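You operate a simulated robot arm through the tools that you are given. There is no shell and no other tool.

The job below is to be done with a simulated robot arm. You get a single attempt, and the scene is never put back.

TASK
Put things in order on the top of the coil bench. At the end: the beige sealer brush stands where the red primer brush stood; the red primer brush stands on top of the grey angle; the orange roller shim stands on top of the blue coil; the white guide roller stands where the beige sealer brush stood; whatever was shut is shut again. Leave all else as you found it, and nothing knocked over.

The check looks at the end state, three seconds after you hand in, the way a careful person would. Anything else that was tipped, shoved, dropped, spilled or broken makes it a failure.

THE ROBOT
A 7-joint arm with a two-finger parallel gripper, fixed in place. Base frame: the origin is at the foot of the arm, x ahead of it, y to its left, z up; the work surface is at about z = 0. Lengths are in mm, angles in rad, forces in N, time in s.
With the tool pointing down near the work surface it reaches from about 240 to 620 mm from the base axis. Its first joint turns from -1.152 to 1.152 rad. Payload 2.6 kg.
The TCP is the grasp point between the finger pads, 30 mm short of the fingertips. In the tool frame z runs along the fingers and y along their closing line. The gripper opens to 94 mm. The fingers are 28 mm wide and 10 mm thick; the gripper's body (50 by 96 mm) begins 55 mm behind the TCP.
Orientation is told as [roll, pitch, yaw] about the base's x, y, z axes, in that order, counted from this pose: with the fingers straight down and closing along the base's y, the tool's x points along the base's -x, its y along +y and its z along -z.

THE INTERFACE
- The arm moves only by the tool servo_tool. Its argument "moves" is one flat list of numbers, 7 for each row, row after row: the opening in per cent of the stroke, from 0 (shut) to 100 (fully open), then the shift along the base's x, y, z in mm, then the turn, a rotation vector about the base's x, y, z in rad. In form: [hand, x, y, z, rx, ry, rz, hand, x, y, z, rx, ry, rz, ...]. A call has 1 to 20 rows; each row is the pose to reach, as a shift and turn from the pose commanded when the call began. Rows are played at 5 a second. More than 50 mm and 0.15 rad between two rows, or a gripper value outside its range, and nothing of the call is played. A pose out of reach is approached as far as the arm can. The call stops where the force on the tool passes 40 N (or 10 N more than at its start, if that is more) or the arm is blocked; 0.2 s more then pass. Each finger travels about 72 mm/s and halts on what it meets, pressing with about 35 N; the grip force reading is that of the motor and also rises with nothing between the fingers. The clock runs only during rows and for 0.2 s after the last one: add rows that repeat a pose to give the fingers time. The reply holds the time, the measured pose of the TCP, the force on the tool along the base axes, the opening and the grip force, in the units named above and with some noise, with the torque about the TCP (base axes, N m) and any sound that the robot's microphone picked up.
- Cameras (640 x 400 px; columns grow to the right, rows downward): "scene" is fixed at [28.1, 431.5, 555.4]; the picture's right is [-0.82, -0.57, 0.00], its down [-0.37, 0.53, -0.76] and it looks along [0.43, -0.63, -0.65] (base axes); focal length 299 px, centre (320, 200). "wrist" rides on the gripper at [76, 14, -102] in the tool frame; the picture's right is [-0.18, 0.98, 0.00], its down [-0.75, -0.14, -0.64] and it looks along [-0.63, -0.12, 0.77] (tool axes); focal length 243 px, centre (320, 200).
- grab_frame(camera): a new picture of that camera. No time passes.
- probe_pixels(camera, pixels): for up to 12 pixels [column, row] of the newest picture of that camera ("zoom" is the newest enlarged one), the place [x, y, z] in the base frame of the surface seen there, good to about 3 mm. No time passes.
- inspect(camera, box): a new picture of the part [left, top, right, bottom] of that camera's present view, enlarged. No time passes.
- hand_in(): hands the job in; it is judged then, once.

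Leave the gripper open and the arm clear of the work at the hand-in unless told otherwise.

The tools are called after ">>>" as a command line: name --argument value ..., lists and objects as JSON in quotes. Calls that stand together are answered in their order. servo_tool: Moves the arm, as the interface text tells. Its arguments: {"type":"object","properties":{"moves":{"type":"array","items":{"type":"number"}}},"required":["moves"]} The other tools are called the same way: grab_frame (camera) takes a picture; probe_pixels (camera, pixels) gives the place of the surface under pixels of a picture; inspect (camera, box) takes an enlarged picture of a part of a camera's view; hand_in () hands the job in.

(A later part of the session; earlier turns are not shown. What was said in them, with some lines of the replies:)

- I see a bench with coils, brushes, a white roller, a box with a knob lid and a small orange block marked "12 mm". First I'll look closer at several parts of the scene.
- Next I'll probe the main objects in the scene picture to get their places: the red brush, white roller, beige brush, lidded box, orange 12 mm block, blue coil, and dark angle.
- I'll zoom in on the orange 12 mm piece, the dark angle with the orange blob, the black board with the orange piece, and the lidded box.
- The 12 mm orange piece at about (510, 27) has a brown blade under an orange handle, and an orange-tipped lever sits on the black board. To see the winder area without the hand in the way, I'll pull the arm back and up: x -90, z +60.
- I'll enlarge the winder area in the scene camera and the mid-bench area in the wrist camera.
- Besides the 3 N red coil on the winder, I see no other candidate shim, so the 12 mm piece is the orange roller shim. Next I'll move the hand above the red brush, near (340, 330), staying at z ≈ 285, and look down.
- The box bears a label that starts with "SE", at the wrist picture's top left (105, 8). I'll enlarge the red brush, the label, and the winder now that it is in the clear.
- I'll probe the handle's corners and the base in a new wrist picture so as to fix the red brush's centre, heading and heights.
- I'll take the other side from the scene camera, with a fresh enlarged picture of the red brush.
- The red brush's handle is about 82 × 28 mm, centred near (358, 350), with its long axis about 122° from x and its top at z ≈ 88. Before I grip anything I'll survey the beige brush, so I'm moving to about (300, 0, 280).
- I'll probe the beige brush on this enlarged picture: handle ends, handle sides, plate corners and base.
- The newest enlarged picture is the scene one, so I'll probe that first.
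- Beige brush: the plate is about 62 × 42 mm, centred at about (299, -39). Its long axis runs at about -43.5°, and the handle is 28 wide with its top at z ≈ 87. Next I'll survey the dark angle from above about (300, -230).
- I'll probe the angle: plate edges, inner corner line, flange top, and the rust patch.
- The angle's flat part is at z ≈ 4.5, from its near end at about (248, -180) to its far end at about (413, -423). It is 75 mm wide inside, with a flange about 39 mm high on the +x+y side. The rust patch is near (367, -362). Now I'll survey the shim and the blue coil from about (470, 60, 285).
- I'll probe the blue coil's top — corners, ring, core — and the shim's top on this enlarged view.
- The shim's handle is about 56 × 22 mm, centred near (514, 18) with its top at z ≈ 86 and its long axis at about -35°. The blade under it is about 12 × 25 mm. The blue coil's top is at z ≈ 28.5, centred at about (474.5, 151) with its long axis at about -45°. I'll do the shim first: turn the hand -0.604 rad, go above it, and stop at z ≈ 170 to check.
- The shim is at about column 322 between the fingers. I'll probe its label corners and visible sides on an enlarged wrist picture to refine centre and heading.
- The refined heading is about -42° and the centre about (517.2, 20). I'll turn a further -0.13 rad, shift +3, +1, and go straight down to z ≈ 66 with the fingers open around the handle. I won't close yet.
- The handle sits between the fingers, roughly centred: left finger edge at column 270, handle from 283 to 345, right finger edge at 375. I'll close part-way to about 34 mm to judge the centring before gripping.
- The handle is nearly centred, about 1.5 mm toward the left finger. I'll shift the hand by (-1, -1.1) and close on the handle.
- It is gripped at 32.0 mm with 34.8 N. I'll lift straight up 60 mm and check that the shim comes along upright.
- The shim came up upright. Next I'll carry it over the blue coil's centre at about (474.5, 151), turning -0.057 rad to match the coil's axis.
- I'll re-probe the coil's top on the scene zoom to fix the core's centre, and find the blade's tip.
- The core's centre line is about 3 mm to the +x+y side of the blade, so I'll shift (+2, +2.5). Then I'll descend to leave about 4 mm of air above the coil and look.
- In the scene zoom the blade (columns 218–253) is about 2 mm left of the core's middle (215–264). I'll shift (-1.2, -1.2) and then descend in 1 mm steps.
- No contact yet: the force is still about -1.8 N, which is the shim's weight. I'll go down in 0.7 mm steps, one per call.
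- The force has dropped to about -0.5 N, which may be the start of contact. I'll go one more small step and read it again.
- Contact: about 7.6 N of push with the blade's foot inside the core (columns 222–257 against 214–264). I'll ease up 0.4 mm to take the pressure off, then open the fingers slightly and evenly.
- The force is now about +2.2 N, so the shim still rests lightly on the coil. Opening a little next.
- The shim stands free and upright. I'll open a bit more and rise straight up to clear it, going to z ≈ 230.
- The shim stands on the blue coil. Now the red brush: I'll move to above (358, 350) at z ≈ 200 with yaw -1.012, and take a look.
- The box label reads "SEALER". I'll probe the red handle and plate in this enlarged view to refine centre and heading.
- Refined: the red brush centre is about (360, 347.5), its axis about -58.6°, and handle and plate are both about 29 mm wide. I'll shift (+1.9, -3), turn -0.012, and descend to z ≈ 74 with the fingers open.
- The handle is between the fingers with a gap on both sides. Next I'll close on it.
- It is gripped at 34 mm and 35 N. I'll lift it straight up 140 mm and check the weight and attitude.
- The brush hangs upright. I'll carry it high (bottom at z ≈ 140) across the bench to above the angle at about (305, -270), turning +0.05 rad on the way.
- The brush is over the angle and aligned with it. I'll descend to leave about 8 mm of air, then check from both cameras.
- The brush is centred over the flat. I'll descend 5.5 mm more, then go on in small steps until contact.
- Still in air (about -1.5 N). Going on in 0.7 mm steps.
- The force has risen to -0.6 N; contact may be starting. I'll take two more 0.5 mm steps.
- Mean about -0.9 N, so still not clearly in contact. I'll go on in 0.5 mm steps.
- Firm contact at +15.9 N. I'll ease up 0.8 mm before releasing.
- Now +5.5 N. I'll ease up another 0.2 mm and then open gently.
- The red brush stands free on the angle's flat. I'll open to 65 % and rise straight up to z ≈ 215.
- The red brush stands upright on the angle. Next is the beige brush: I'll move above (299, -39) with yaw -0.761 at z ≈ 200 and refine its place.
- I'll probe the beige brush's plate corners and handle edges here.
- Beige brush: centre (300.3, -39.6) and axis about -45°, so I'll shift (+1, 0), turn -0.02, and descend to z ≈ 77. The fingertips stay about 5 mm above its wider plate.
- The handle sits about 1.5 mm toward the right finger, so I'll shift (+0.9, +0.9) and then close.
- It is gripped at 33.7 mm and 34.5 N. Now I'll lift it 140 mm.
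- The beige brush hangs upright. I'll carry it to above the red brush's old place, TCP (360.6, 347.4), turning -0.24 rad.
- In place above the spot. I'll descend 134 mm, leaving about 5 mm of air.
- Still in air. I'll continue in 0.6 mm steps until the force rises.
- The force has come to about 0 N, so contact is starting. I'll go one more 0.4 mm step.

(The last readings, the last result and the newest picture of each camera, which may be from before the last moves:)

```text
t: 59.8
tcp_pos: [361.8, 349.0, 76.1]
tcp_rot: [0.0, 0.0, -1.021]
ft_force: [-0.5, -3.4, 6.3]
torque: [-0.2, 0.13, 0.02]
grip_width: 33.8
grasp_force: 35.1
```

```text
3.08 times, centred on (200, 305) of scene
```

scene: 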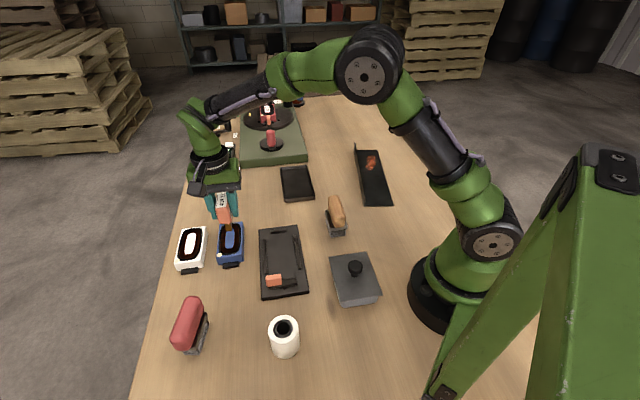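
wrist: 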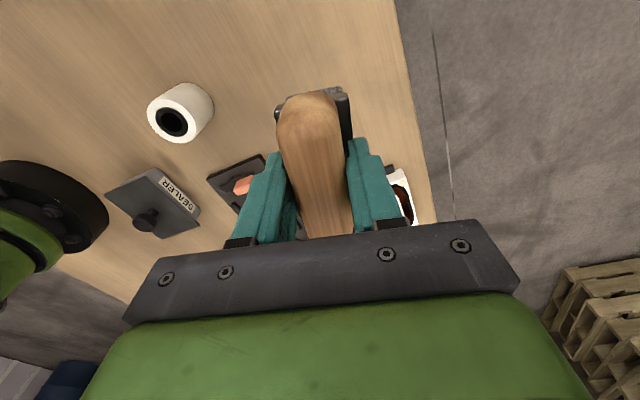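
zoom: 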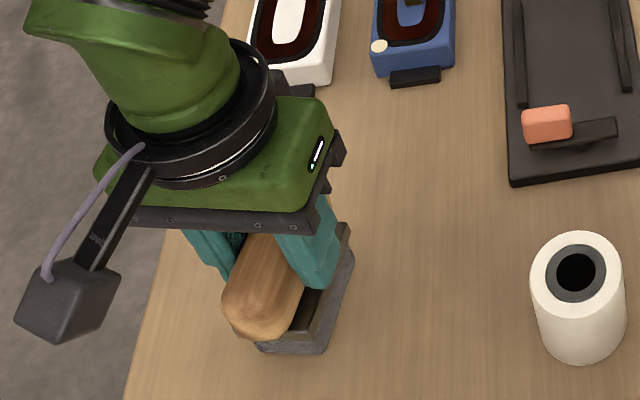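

Contact at +6.3 N. I'll ease up 0.3 mm and open gently.

>>> servo_tool --moves '[0, 0, 0, 0.3, 0, 0, 0, 0, 0, 0, 0.3, 0, 0, 0, 38, 0, 0, 0.3, 0, 0, 0, 42, 0, 0, 0.3, 0, 0, 0, 50, 0, 0, 0.3, 0, 0, 0, 50, 0, 0, 0.3, 0, 0, 0]'

>>> inspect --camera "wrist" --box '[220, 60, 420, 240]'

>>> inspect --camera "scene" --box '[140, 240, 260, 370]'

```text
t: 61.2
tcp_pos: [360.9, 347.5, 74.7]
tcp_rot: [0.001, -0.001, -1.023]
ft_force: [-1.1, 0.0, 0.0]
torque: [-0.01, -0.02, -0.04]
grip_width: 46.9
grasp_force: 0.0
```

```text
2.22 times, centred on (320, 150) of wrist
```

zoom: 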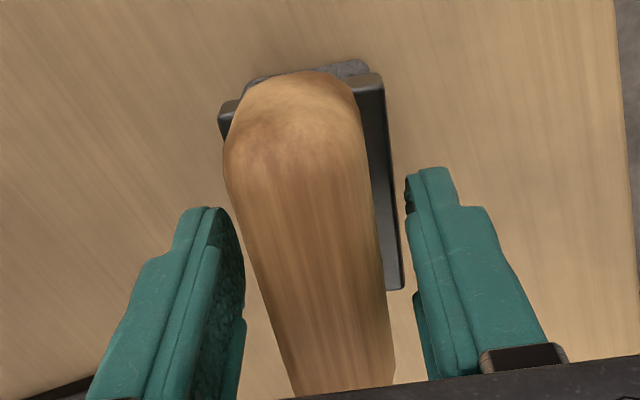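

```text
3.08 times, centred on (200, 305) of scene
```

zoom: 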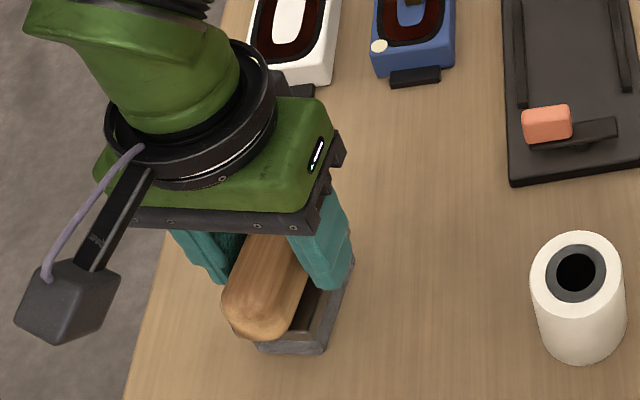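

The beige brush stands free. I'll open a bit more and rise straight up to z ≈ 215.

>>> servo_tool --moves '[60, 0, 0, 0, 0, 0, 0, 70, 0, 0, 8, 0, 0, 0, 70, 0, 0, 30, 0, 0, 0, 70, 0, 0, 65, 0, 0, 0, 70, 0, 0, 100, 0, 0, 0, 70, 0, 0, 140, 0, 0, 0, 100, 0, 0, 140, 0, 0, 0]'

>>> grab_frame --camera "wrist"

>>> inspect --camera "scene" --box '[140, 210, 320, 380]'

```text
t: 62.8
tcp_pos: [360.3, 346.5, 216.1]
tcp_rot: [-0.001, -0.001, -1.02]
ft_force: [0.1, -0.8, -0.6]
torque: [-0.06, 0.0, 0.02]
grip_width: 94.1
grasp_force: 0.1
```

```text
taken
```

wrist: 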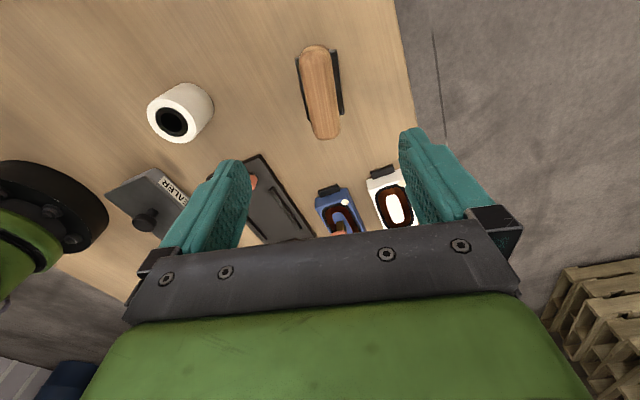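

```text
2.35 times, centred on (230, 295) of scene
```

zoom: 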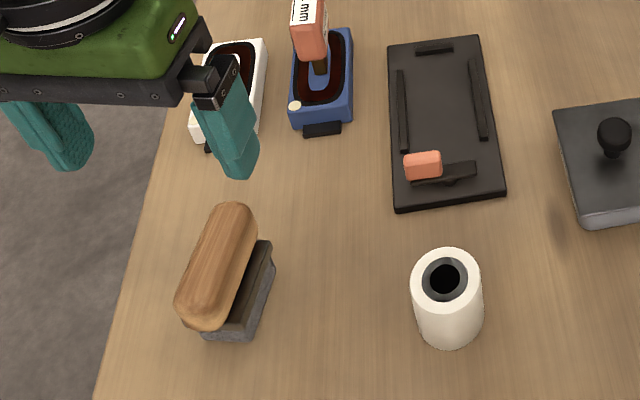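

The beige brush stands where the red one stood. Now I'll probe the white roller from both cameras: top rim and sides.

>>> probe_pixels --camera "zoom" --pixels '[[445, 252], [415, 280], [478, 280], [447, 304], [445, 278], [418, 320], [450, 345], [480, 310], [430, 262], [462, 262], [425, 298], [465, 298]]'

>>> inspect --camera "wrist" --box '[130, 65, 230, 160]'

>>> probe_pixels --camera "zoom" --pixels '[[140, 200], [220, 180], [290, 240], [280, 310], [210, 345], [140, 290], [225, 260], [330, 110], [420, 200], [470, 170], [300, 130], [400, 90]]'

```text
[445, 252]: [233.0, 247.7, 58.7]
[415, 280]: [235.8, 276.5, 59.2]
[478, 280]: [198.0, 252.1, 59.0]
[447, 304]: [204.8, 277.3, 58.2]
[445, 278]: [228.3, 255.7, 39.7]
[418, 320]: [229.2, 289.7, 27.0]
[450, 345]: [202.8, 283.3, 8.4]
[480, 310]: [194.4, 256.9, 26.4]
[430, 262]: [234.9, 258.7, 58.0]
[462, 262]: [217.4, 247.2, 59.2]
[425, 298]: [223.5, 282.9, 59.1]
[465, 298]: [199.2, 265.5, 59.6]
```

```text
4.21 times, centred on (180, 112) of wrist
```

zoom: 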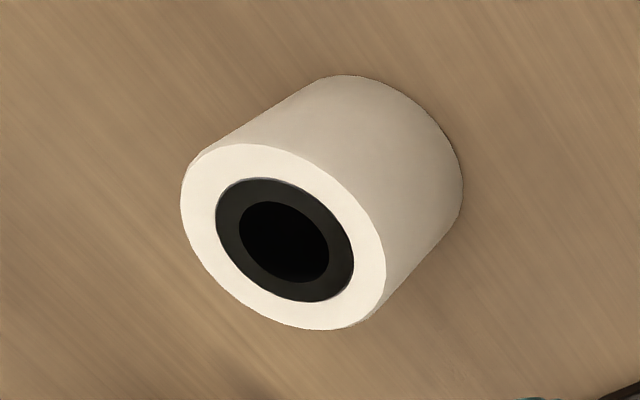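

```text
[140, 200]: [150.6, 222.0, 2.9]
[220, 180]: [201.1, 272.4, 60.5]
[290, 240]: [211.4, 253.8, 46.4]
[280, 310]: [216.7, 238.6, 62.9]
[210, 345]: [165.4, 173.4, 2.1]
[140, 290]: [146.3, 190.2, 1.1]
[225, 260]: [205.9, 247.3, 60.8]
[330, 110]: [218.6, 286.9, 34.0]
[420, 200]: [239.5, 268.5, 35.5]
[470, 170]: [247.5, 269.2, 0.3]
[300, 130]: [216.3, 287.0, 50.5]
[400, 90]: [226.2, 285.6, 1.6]
```

Roller: centre about (217.5, 263.5), diameter about 46.5, top at z ≈ 60. I'll move above it with yaw -0.8, first level at z 216 and then down to z ≈ 150, and look.

>>> servo_tool --moves '[100, -36, -21, 0, 0, 0, 0.055, 100, -72, -42, 0, 0, 0, 0.11, 100, -108, -63, 0, 0, 0, 0.165, 90, -142.9, -83.5, 0, 0, 0, 0.22, 85, -142.9, -83.5, -35, 0, 0, 0.22, 85, -142.9, -83.5, -66, 0, 0, 0.22, 85, -142.9, -83.5, -66, 0, 0, 0.22]'

>>> grab_frame --camera "wrist"

>>> grab_frame --camera "scene"

```text
t: 64.4
tcp_pos: [217.8, 265.3, 150.2]
tcp_rot: [0.002, -0.002, -0.801]
ft_force: [-0.7, -0.3, 0.2]
torque: [-0.01, -0.02, 0.0]
grip_width: 80.0
grasp_force: 0.1
```

```text
taken
```

wrist: 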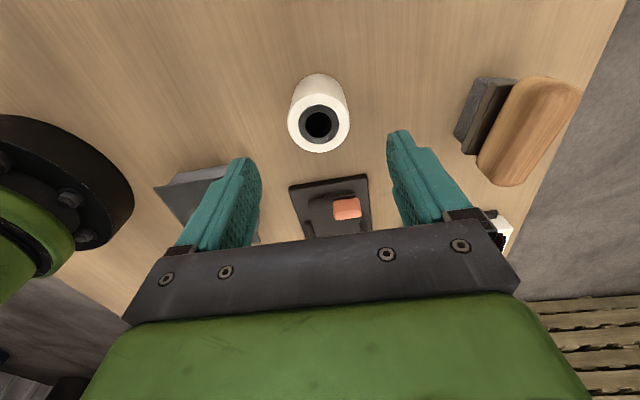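

```text
taken
```

scene: 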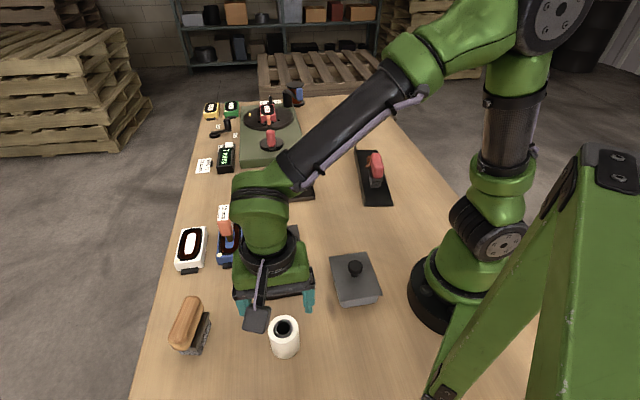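

The roller's bore, at pixel (320, 123), sits on the tool axis (expected 320, 121). I'll descend 110 mm straight around it to z ≈ 40.

>>> servo_tool --moves '[85, 0, 0, -30, 0, 0, 0, 85, 0, 0, -60, 0, 0, 0, 85, 0, 0, -85, 0, 0, 0, 85, 0, 0, -102, 0, 0, 0, 80, 0, 0, -110, 0, 0, 0, 65, 0, 0, -110, 0, 0, 0, 65, 0, 0, -110, 0, 0, 0]'

>>> grab_frame --camera "wrist"

>>> inspect --camera "scene" --box '[210, 250, 360, 380]'

```text
t: 66.0
tcp_pos: [217.6, 263.4, 38.6]
tcp_rot: [0.001, 0.0, -0.801]
ft_force: [-0.7, -0.2, -0.1]
torque: [0.0, 0.01, -0.01]
grip_width: 61.2
grasp_force: 0.1
```

```text
taken
```

wrist: 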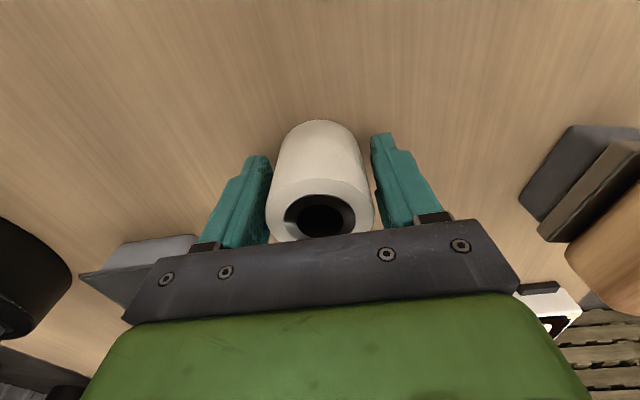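

```text
3.08 times, centred on (285, 315) of scene
```

zoom: 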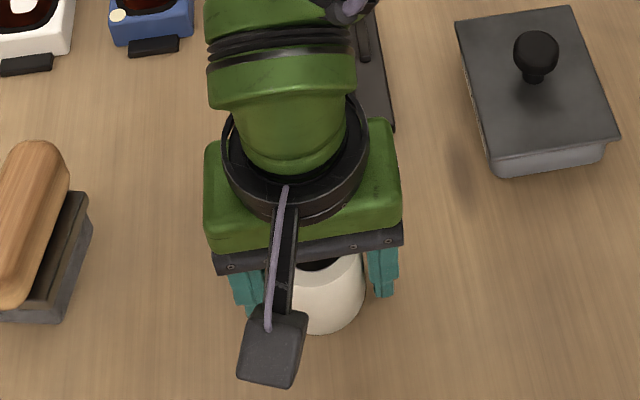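

The roller is between the fingers, roughly centred. Now I'll close on it.

>>> servo_tool --moves '[55, 0, 0, 0, 0, 0, 0, 45, 0, 0, 0, 0, 0, 0, 20, 0, 0, 0, 0, 0, 0, 0, 0, 0, 0, 0, 0, 0, 0, 0, 0, 0, 0, 0, 0]'

>>> grab_frame --camera "wrist"

```text
t: 67.2
tcp_pos: [218.0, 264.9, 36.3]
tcp_rot: [0.002, -0.001, -0.801]
ft_force: [0.1, 0.3, 0.5]
torque: [0.01, 0.05, 0.0]
grip_width: 51.5
grasp_force: 34.9
```

```text
taken
```

wrist: 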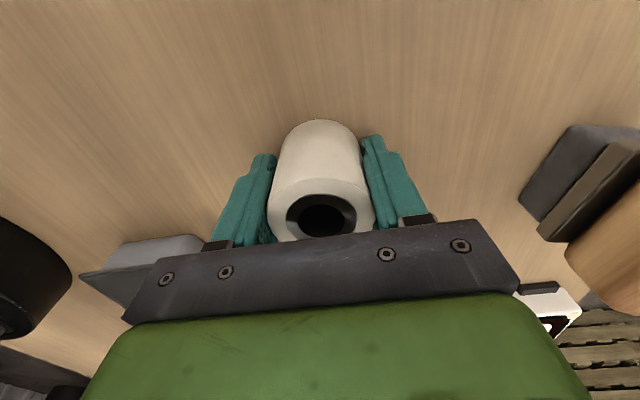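

It is gripped at 51.5 mm and 34.9 N. I'll lift 10 mm first and read the weight.

>>> servo_tool --moves '[0, 0, 0, 4, 0, 0, 0, 0, 0, 0, 10, 0, 0, 0, 0, 0, 0, 10, 0, 0, 0]'

>>> inspect --camera "scene" --box '[210, 250, 360, 380]'

```text
t: 68.0
tcp_pos: [217.0, 263.4, 47.6]
tcp_rot: [-0.002, 0.0, -0.801]
ft_force: [-0.6, 0.3, -2.5]
torque: [-0.02, -0.02, -0.01]
grip_width: 51.5
grasp_force: 34.9
```

```text
3.08 times, centred on (285, 315) of scene
```

zoom: 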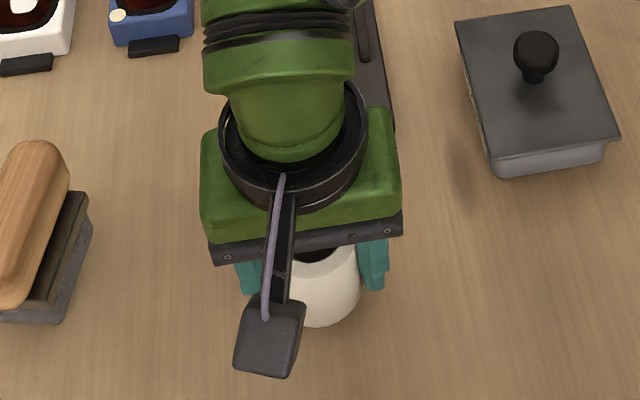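

It weighs about 2.5 N and came up cleanly. I'll lift it to z ≈ 195 and carry it to above the beige brush's old place at (300.2, -39.5).

>>> servo_tool --moves '[0, 0, 0, 40, 0, 0, 0, 0, 0, 0, 80, 0, 0, 0, 0, 0, 0, 120, 0, 0, 0, 0, 0, 0, 148, 0, 0, 0, 0, 12, -43, 148, 0, 0, 0, 0, 24, -86, 148, 0, 0, 0, 0, 36, -130, 148, 0, 0, 0, 0, 48, -173, 148, 0, 0, 0, 0, 60, -217, 148, 0, 0, 0, 0, 72, -260, 148, 0, 0, 0, 0, 82.7, -303, 148, 0, 0, 0, 0, 82.7, -303, 148, 0, 0, 0, 0, 82.7, -303, 148, 0, 0, 0]'

>>> grab_frame --camera "wrist"

>>> grab_frame --camera "scene"

```text
t: 70.8
tcp_pos: [299.8, -36.6, 195.9]
tcp_rot: [-0.001, 0.0, -0.802]
ft_force: [-0.1, -0.3, -2.3]
torque: [0.03, 0.02, -0.03]
grip_width: 51.2
grasp_force: 35.2
```

```text
taken
```

wrist: 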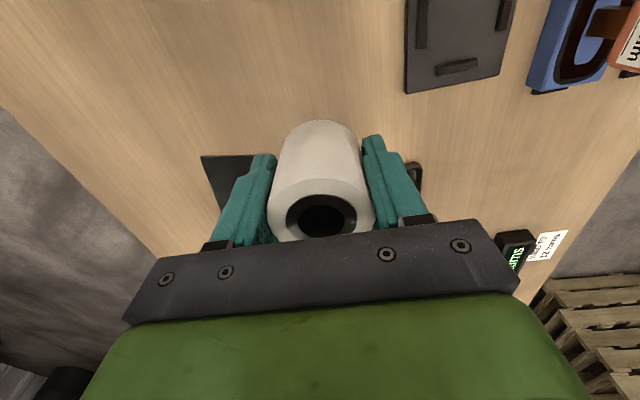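

```text
taken
```

scene: 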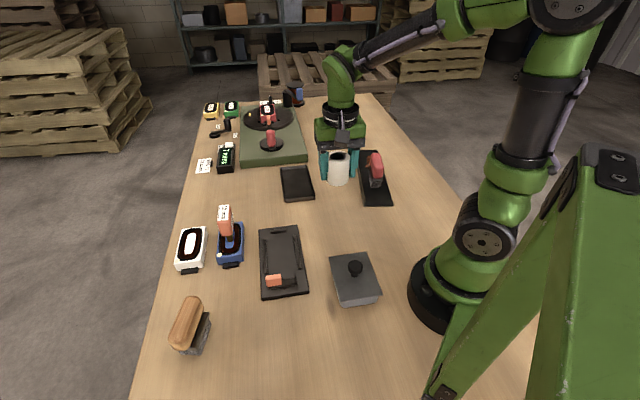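

I'm above the spot. I'll shift -0.7 in y and descend 150 mm, leaving about 8 mm of air.

>>> servo_tool --moves '[0, 0, -0.7, -40, 0, 0, 0, 0, 0, -0.7, -80, 0, 0, 0, 0, 0, -0.7, -115, 0, 0, 0, 0, 0, -0.7, -138, 0, 0, 0, 0, 0, -0.7, -150, 0, 0, 0, 0, 0, -0.7, -150, 0, 0, 0]'

>>> servo_tool --moves '[0, 0, 0, -2, 0, 0, 0, 0, 0, 0, -4, 0, 0, 0, 0, 0, 0, -5.5, 0, 0, 0, 0, 0, 0, -5.5, 0, 0, 0]'

>>> inspect --camera "scene" --box '[290, 150, 400, 260]'

```text
t: 72.2
tcp_pos: [300.2, -38.3, 47.6]
tcp_rot: [0.001, 0.001, -0.803]
ft_force: [0.5, -0.6, -1.3]
torque: [0.0, 0.02, -0.05]
grip_width: 51.2
grasp_force: 34.8
```

```text
t: 73.2
tcp_pos: [300.6, -39.2, 41.6]
tcp_rot: [-0.001, 0.0, -0.802]
ft_force: [-1.1, -0.4, -1.6]
torque: [-0.02, -0.01, 0.0]
grip_width: 51.1
grasp_force: 35.1
```

```text
3.64 times, centred on (345, 205) of scene
```

zoom: 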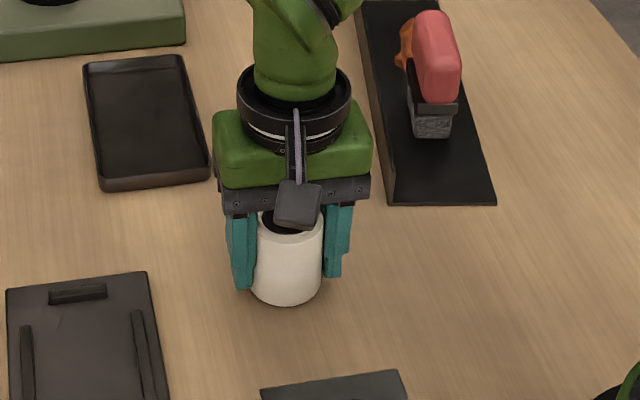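

The roller is a few millimetres above the bench and upright. I'll continue down in small steps.

>>> servo_tool --moves '[0, 0, 0, -0.7, 0, 0, 0, 0, 0, 0, -1.4, 0, 0, 0, 0, 0, 0, -1.4, 0, 0, 0]'

>>> servo_tool --moves '[0, 0, 0, -0.6, 0, 0, 0, 0, 0, 0, -0.6, 0, 0, 0]'

>>> servo_tool --moves '[0, 0, 0, -0.6, 0, 0, 0, 0, 0, 0, -0.6, 0, 0, 0]'

```text
t: 74.0
tcp_pos: [300.8, -38.8, 41.3]
tcp_rot: [0.0, 0.001, -0.802]
ft_force: [1.0, -0.4, -1.0]
torque: [0.04, 0.01, -0.01]
grip_width: 51.0
grasp_force: 34.6
```

```text
t: 74.6
tcp_pos: [300.8, -38.5, 38.6]
tcp_rot: [-0.001, 0.0, -0.802]
ft_force: [0.2, -0.2, -1.7]
torque: [-0.01, -0.01, 0.01]
grip_width: 51.0
grasp_force: 35.1
```

```text
t: 75.2
tcp_pos: [301.1, -38.9, 39.0]
tcp_rot: [0.0, -0.001, -0.8]
ft_force: [0.2, -0.2, -2.1]
torque: [-0.03, 0.0, 0.05]
grip_width: 51.4
grasp_force: 34.5
```

>>> servo_tool --moves '[0, 0, 0, -0.5, 0, 0, 0, 0, 0, 0, -0.5, 0, 0, 0]'

>>> servo_tool --moves '[0, 0, 0, -0.5, 0, 0, 0, 0, 0, 0, -0.5, 0, 0, 0]'

```text
t: 75.8
tcp_pos: [298.9, -38.7, 38.2]
tcp_rot: [0.0, 0.0, -0.802]
ft_force: [-0.2, 0.3, -1.4]
torque: [0.0, 0.0, 0.0]
grip_width: 51.4
grasp_force: 35.0
```

```text
t: 76.4
tcp_pos: [301.0, -39.8, 37.9]
tcp_rot: [-0.001, 0.0, -0.8]
ft_force: [-1.7, -0.2, 6.5]
torque: [-0.05, 0.2, -0.02]
grip_width: 51.1
grasp_force: 34.8
```

Contact at +6.5 N. I'll ease up 0.3 mm and open gently.

>>> servo_tool --moves '[0, 0, 0, 0.3, 0, 0, 0, 0, 0, 0, 0.3, 0, 0, 0, 57, 0, 0, 0.3, 0, 0, 0, 62, 0, 0, 0.3, 0, 0, 0, 72, 0, 0, 0.3, 0, 0, 0, 72, 0, 0, 0.3, 0, 0, 0]'

>>> grab_frame --camera "wrist"

>>> inspect --camera "scene" --box '[290, 150, 400, 260]'

```text
t: 77.8
tcp_pos: [301.4, -38.2, 39.3]
tcp_rot: [0.0, 0.0, -0.801]
ft_force: [-1.2, 1.0, -0.3]
torque: [-0.02, 0.0, 0.03]
grip_width: 67.7
grasp_force: 0.1
```

```text
taken
```

wrist: 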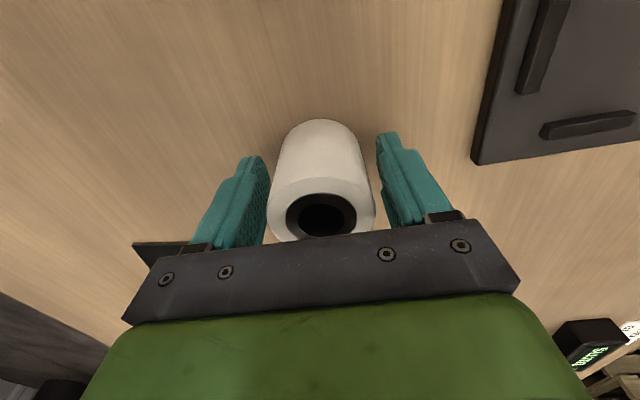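

```text
3.64 times, centred on (345, 205) of scene
```

zoom: 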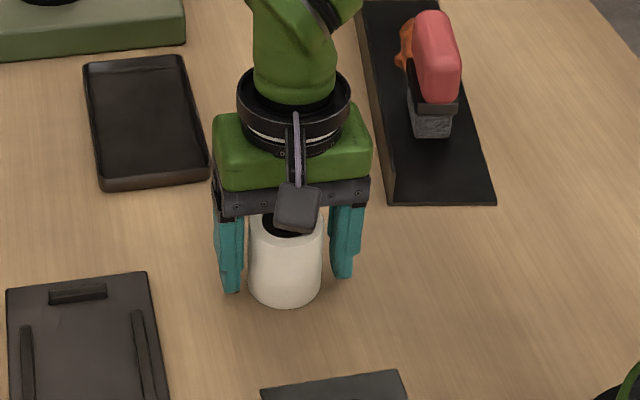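

The roller stands free, with both fingers clear. I'll open to 85 % and rise straight up well above everything, to z ≈ 280.

>>> servo_tool --moves '[82, 0, 0, 0, 0, 0, 0, 85, 0, 0, 10, 0, 0, 0, 85, 0, 0, 40, 0, 0, 0, 85, 0, 0, 80, 0, 0, 0, 90, 0, 0, 120, 0, 0, 0, 100, 0, 0, 160, 0, 0, 0, 100, 0, 0, 200, 0, 0, 0, 100, 0, 0, 242, 0, 0, 0, 100, 0, 0, 242, 0, 0, 0]'

>>> grab_frame --camera "scene"

>>> grab_frame --camera "wrist"

```text
t: 79.8
tcp_pos: [301.8, -38.2, 281.1]
tcp_rot: [-0.001, -0.001, -0.801]
ft_force: [-0.2, 0.0, -0.2]
torque: [0.03, -0.02, 0.0]
grip_width: 93.9
grasp_force: 0.1
```

```text
taken
```

scene: 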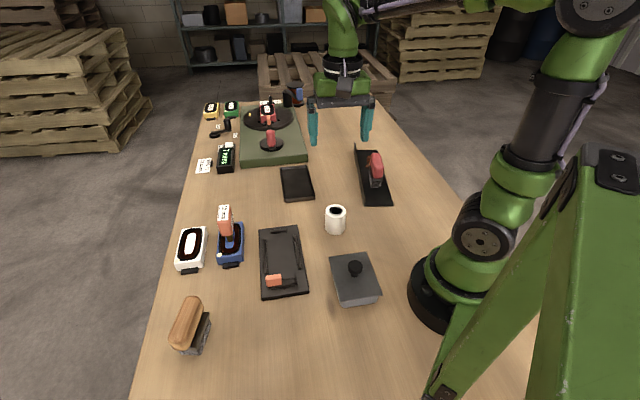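

```text
taken
```

wrist: 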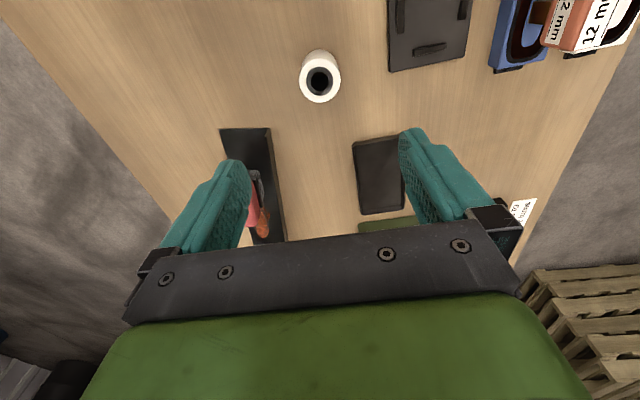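

All four pieces seem in place. I'll check closely: roller, red brush, beige brush, shim, and the winder counter.

>>> inspect --camera "scene" --box '[190, 85, 320, 220]'

>>> inspect --camera "scene" --box '[310, 130, 410, 310]'

>>> inspect --camera "scene" --box '[150, 195, 310, 370]'

>>> probe_pixels --camera "scene" --pixels '[[327, 212], [344, 211], [335, 206], [336, 217], [209, 318], [191, 350], [205, 348], [224, 210], [376, 155], [377, 187], [356, 268], [274, 281]]'

```text
2.96 times, centred on (255, 152) of scene
```

zoom: 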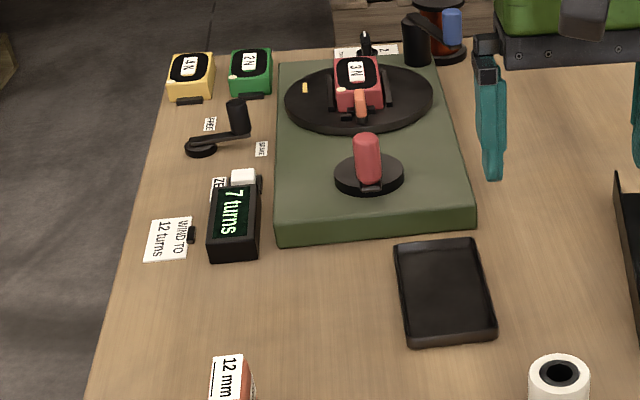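

```text
2.22 times, centred on (360, 220) of scene
```

zoom: 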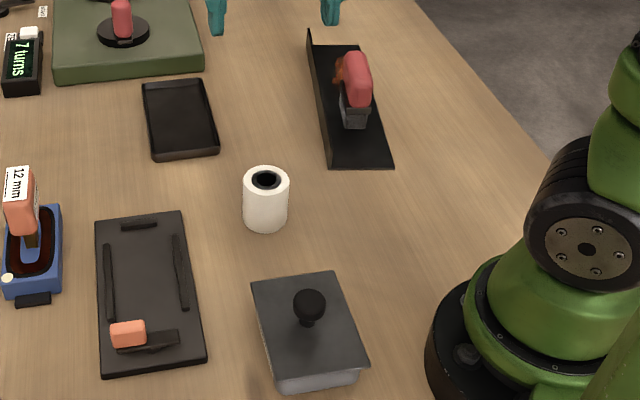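

```text
2.29 times, centred on (230, 282) of scene
```

zoom: 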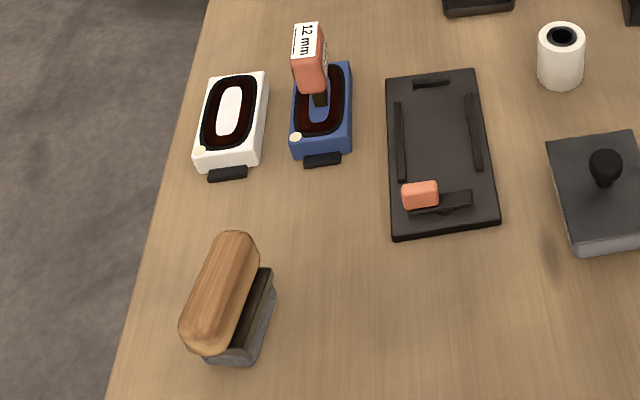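

```text
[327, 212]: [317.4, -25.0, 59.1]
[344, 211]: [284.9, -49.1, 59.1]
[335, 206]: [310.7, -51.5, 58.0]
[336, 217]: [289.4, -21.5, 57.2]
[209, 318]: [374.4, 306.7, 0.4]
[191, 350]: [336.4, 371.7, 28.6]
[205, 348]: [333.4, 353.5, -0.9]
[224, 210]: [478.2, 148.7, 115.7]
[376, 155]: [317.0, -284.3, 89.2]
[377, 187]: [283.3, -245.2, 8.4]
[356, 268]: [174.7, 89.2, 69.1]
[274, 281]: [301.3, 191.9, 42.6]
```

Everything stands right: the roller's centre is about (300.5, -37), the shim is upright on the blue coil, the red brush is on the angle, and the beige brush is in the red one's place. The sealer box is still shut, and the counter is unchanged at 7 turns. I'll raise the open hand a little more, let a second or two pass, and check once more that nothing moves.

>>> servo_tool --moves '[100, 0, 0, 30, 0, 0, 0, 100, 0, 0, 50, 0, 0, 0, 100, 0, 0, 50, 0, 0, 0, 100, 0, 0, 50, 0, 0, 0, 100, 0, 0, 50, 0, 0, 0, 100, 0, 0, 50, 0, 0, 0, 100, 0, 0, 50, 0, 0, 0, 100, 0, 0, 50, 0, 0, 0]'

>>> grab_frame --camera "scene"

>>> inspect --camera "scene" --box '[150, 140, 410, 370]'

```text
t: 81.6
tcp_pos: [301.5, -39.3, 330.2]
tcp_rot: [-0.002, 0.0, -0.801]
ft_force: [-0.3, -0.3, 0.2]
torque: [0.0, 0.0, -0.02]
grip_width: 94.0
grasp_force: 0.1
```

```text
taken
```

scene: 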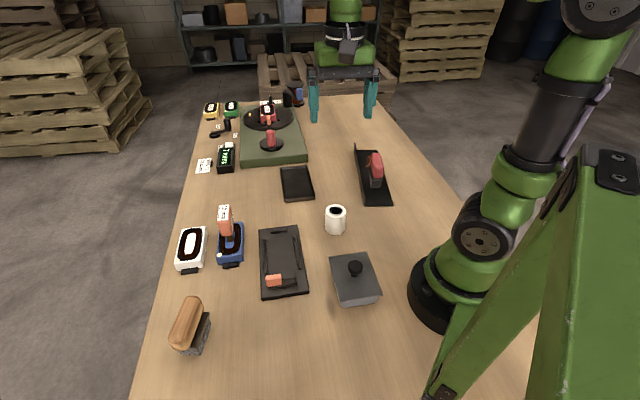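

```text
1.74 times, centred on (280, 255) of scene
```

zoom: 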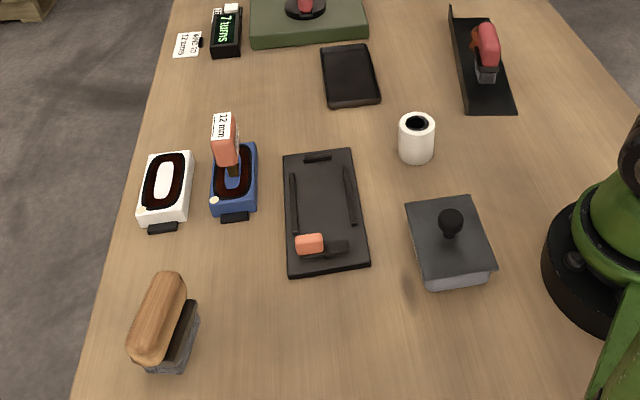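

Nothing has moved. All four pieces stand where they should, the box is shut, the gripper is open, and the arm is well clear. I'm handing in the job.

>>> hand_in

```text
The job is handed in.
```

I've handed in the job with all four pieces where you asked. Nothing was knocked over, and nothing moved in a last look just before hand-in.

- **Orange roller shim:** I took this to be the block marked "12 mm". It stands upright on the blue coil, with its foot on the coil's flat core.
- **Red primer brush:** it stands on the flat of the dark angle, beside the rust-coloured patch. I took that L-shaped piece to be the grey angle, as it was the only one on the bench.
- **Beige sealer brush:** it stands where the red brush stood, turned the same way.
- **White guide roller:** it stands where the beige brush stood, measured within about 3 mm.
- **Shut items:** I didn't need to open anything. The sealer box stayed shut throughout.
- **Left alone:** the winder, the other coils, the tray and the black board looked unchanged at the end. The counter still reads 7 turns.

The gripper is open and the arm is up clear of the bench.
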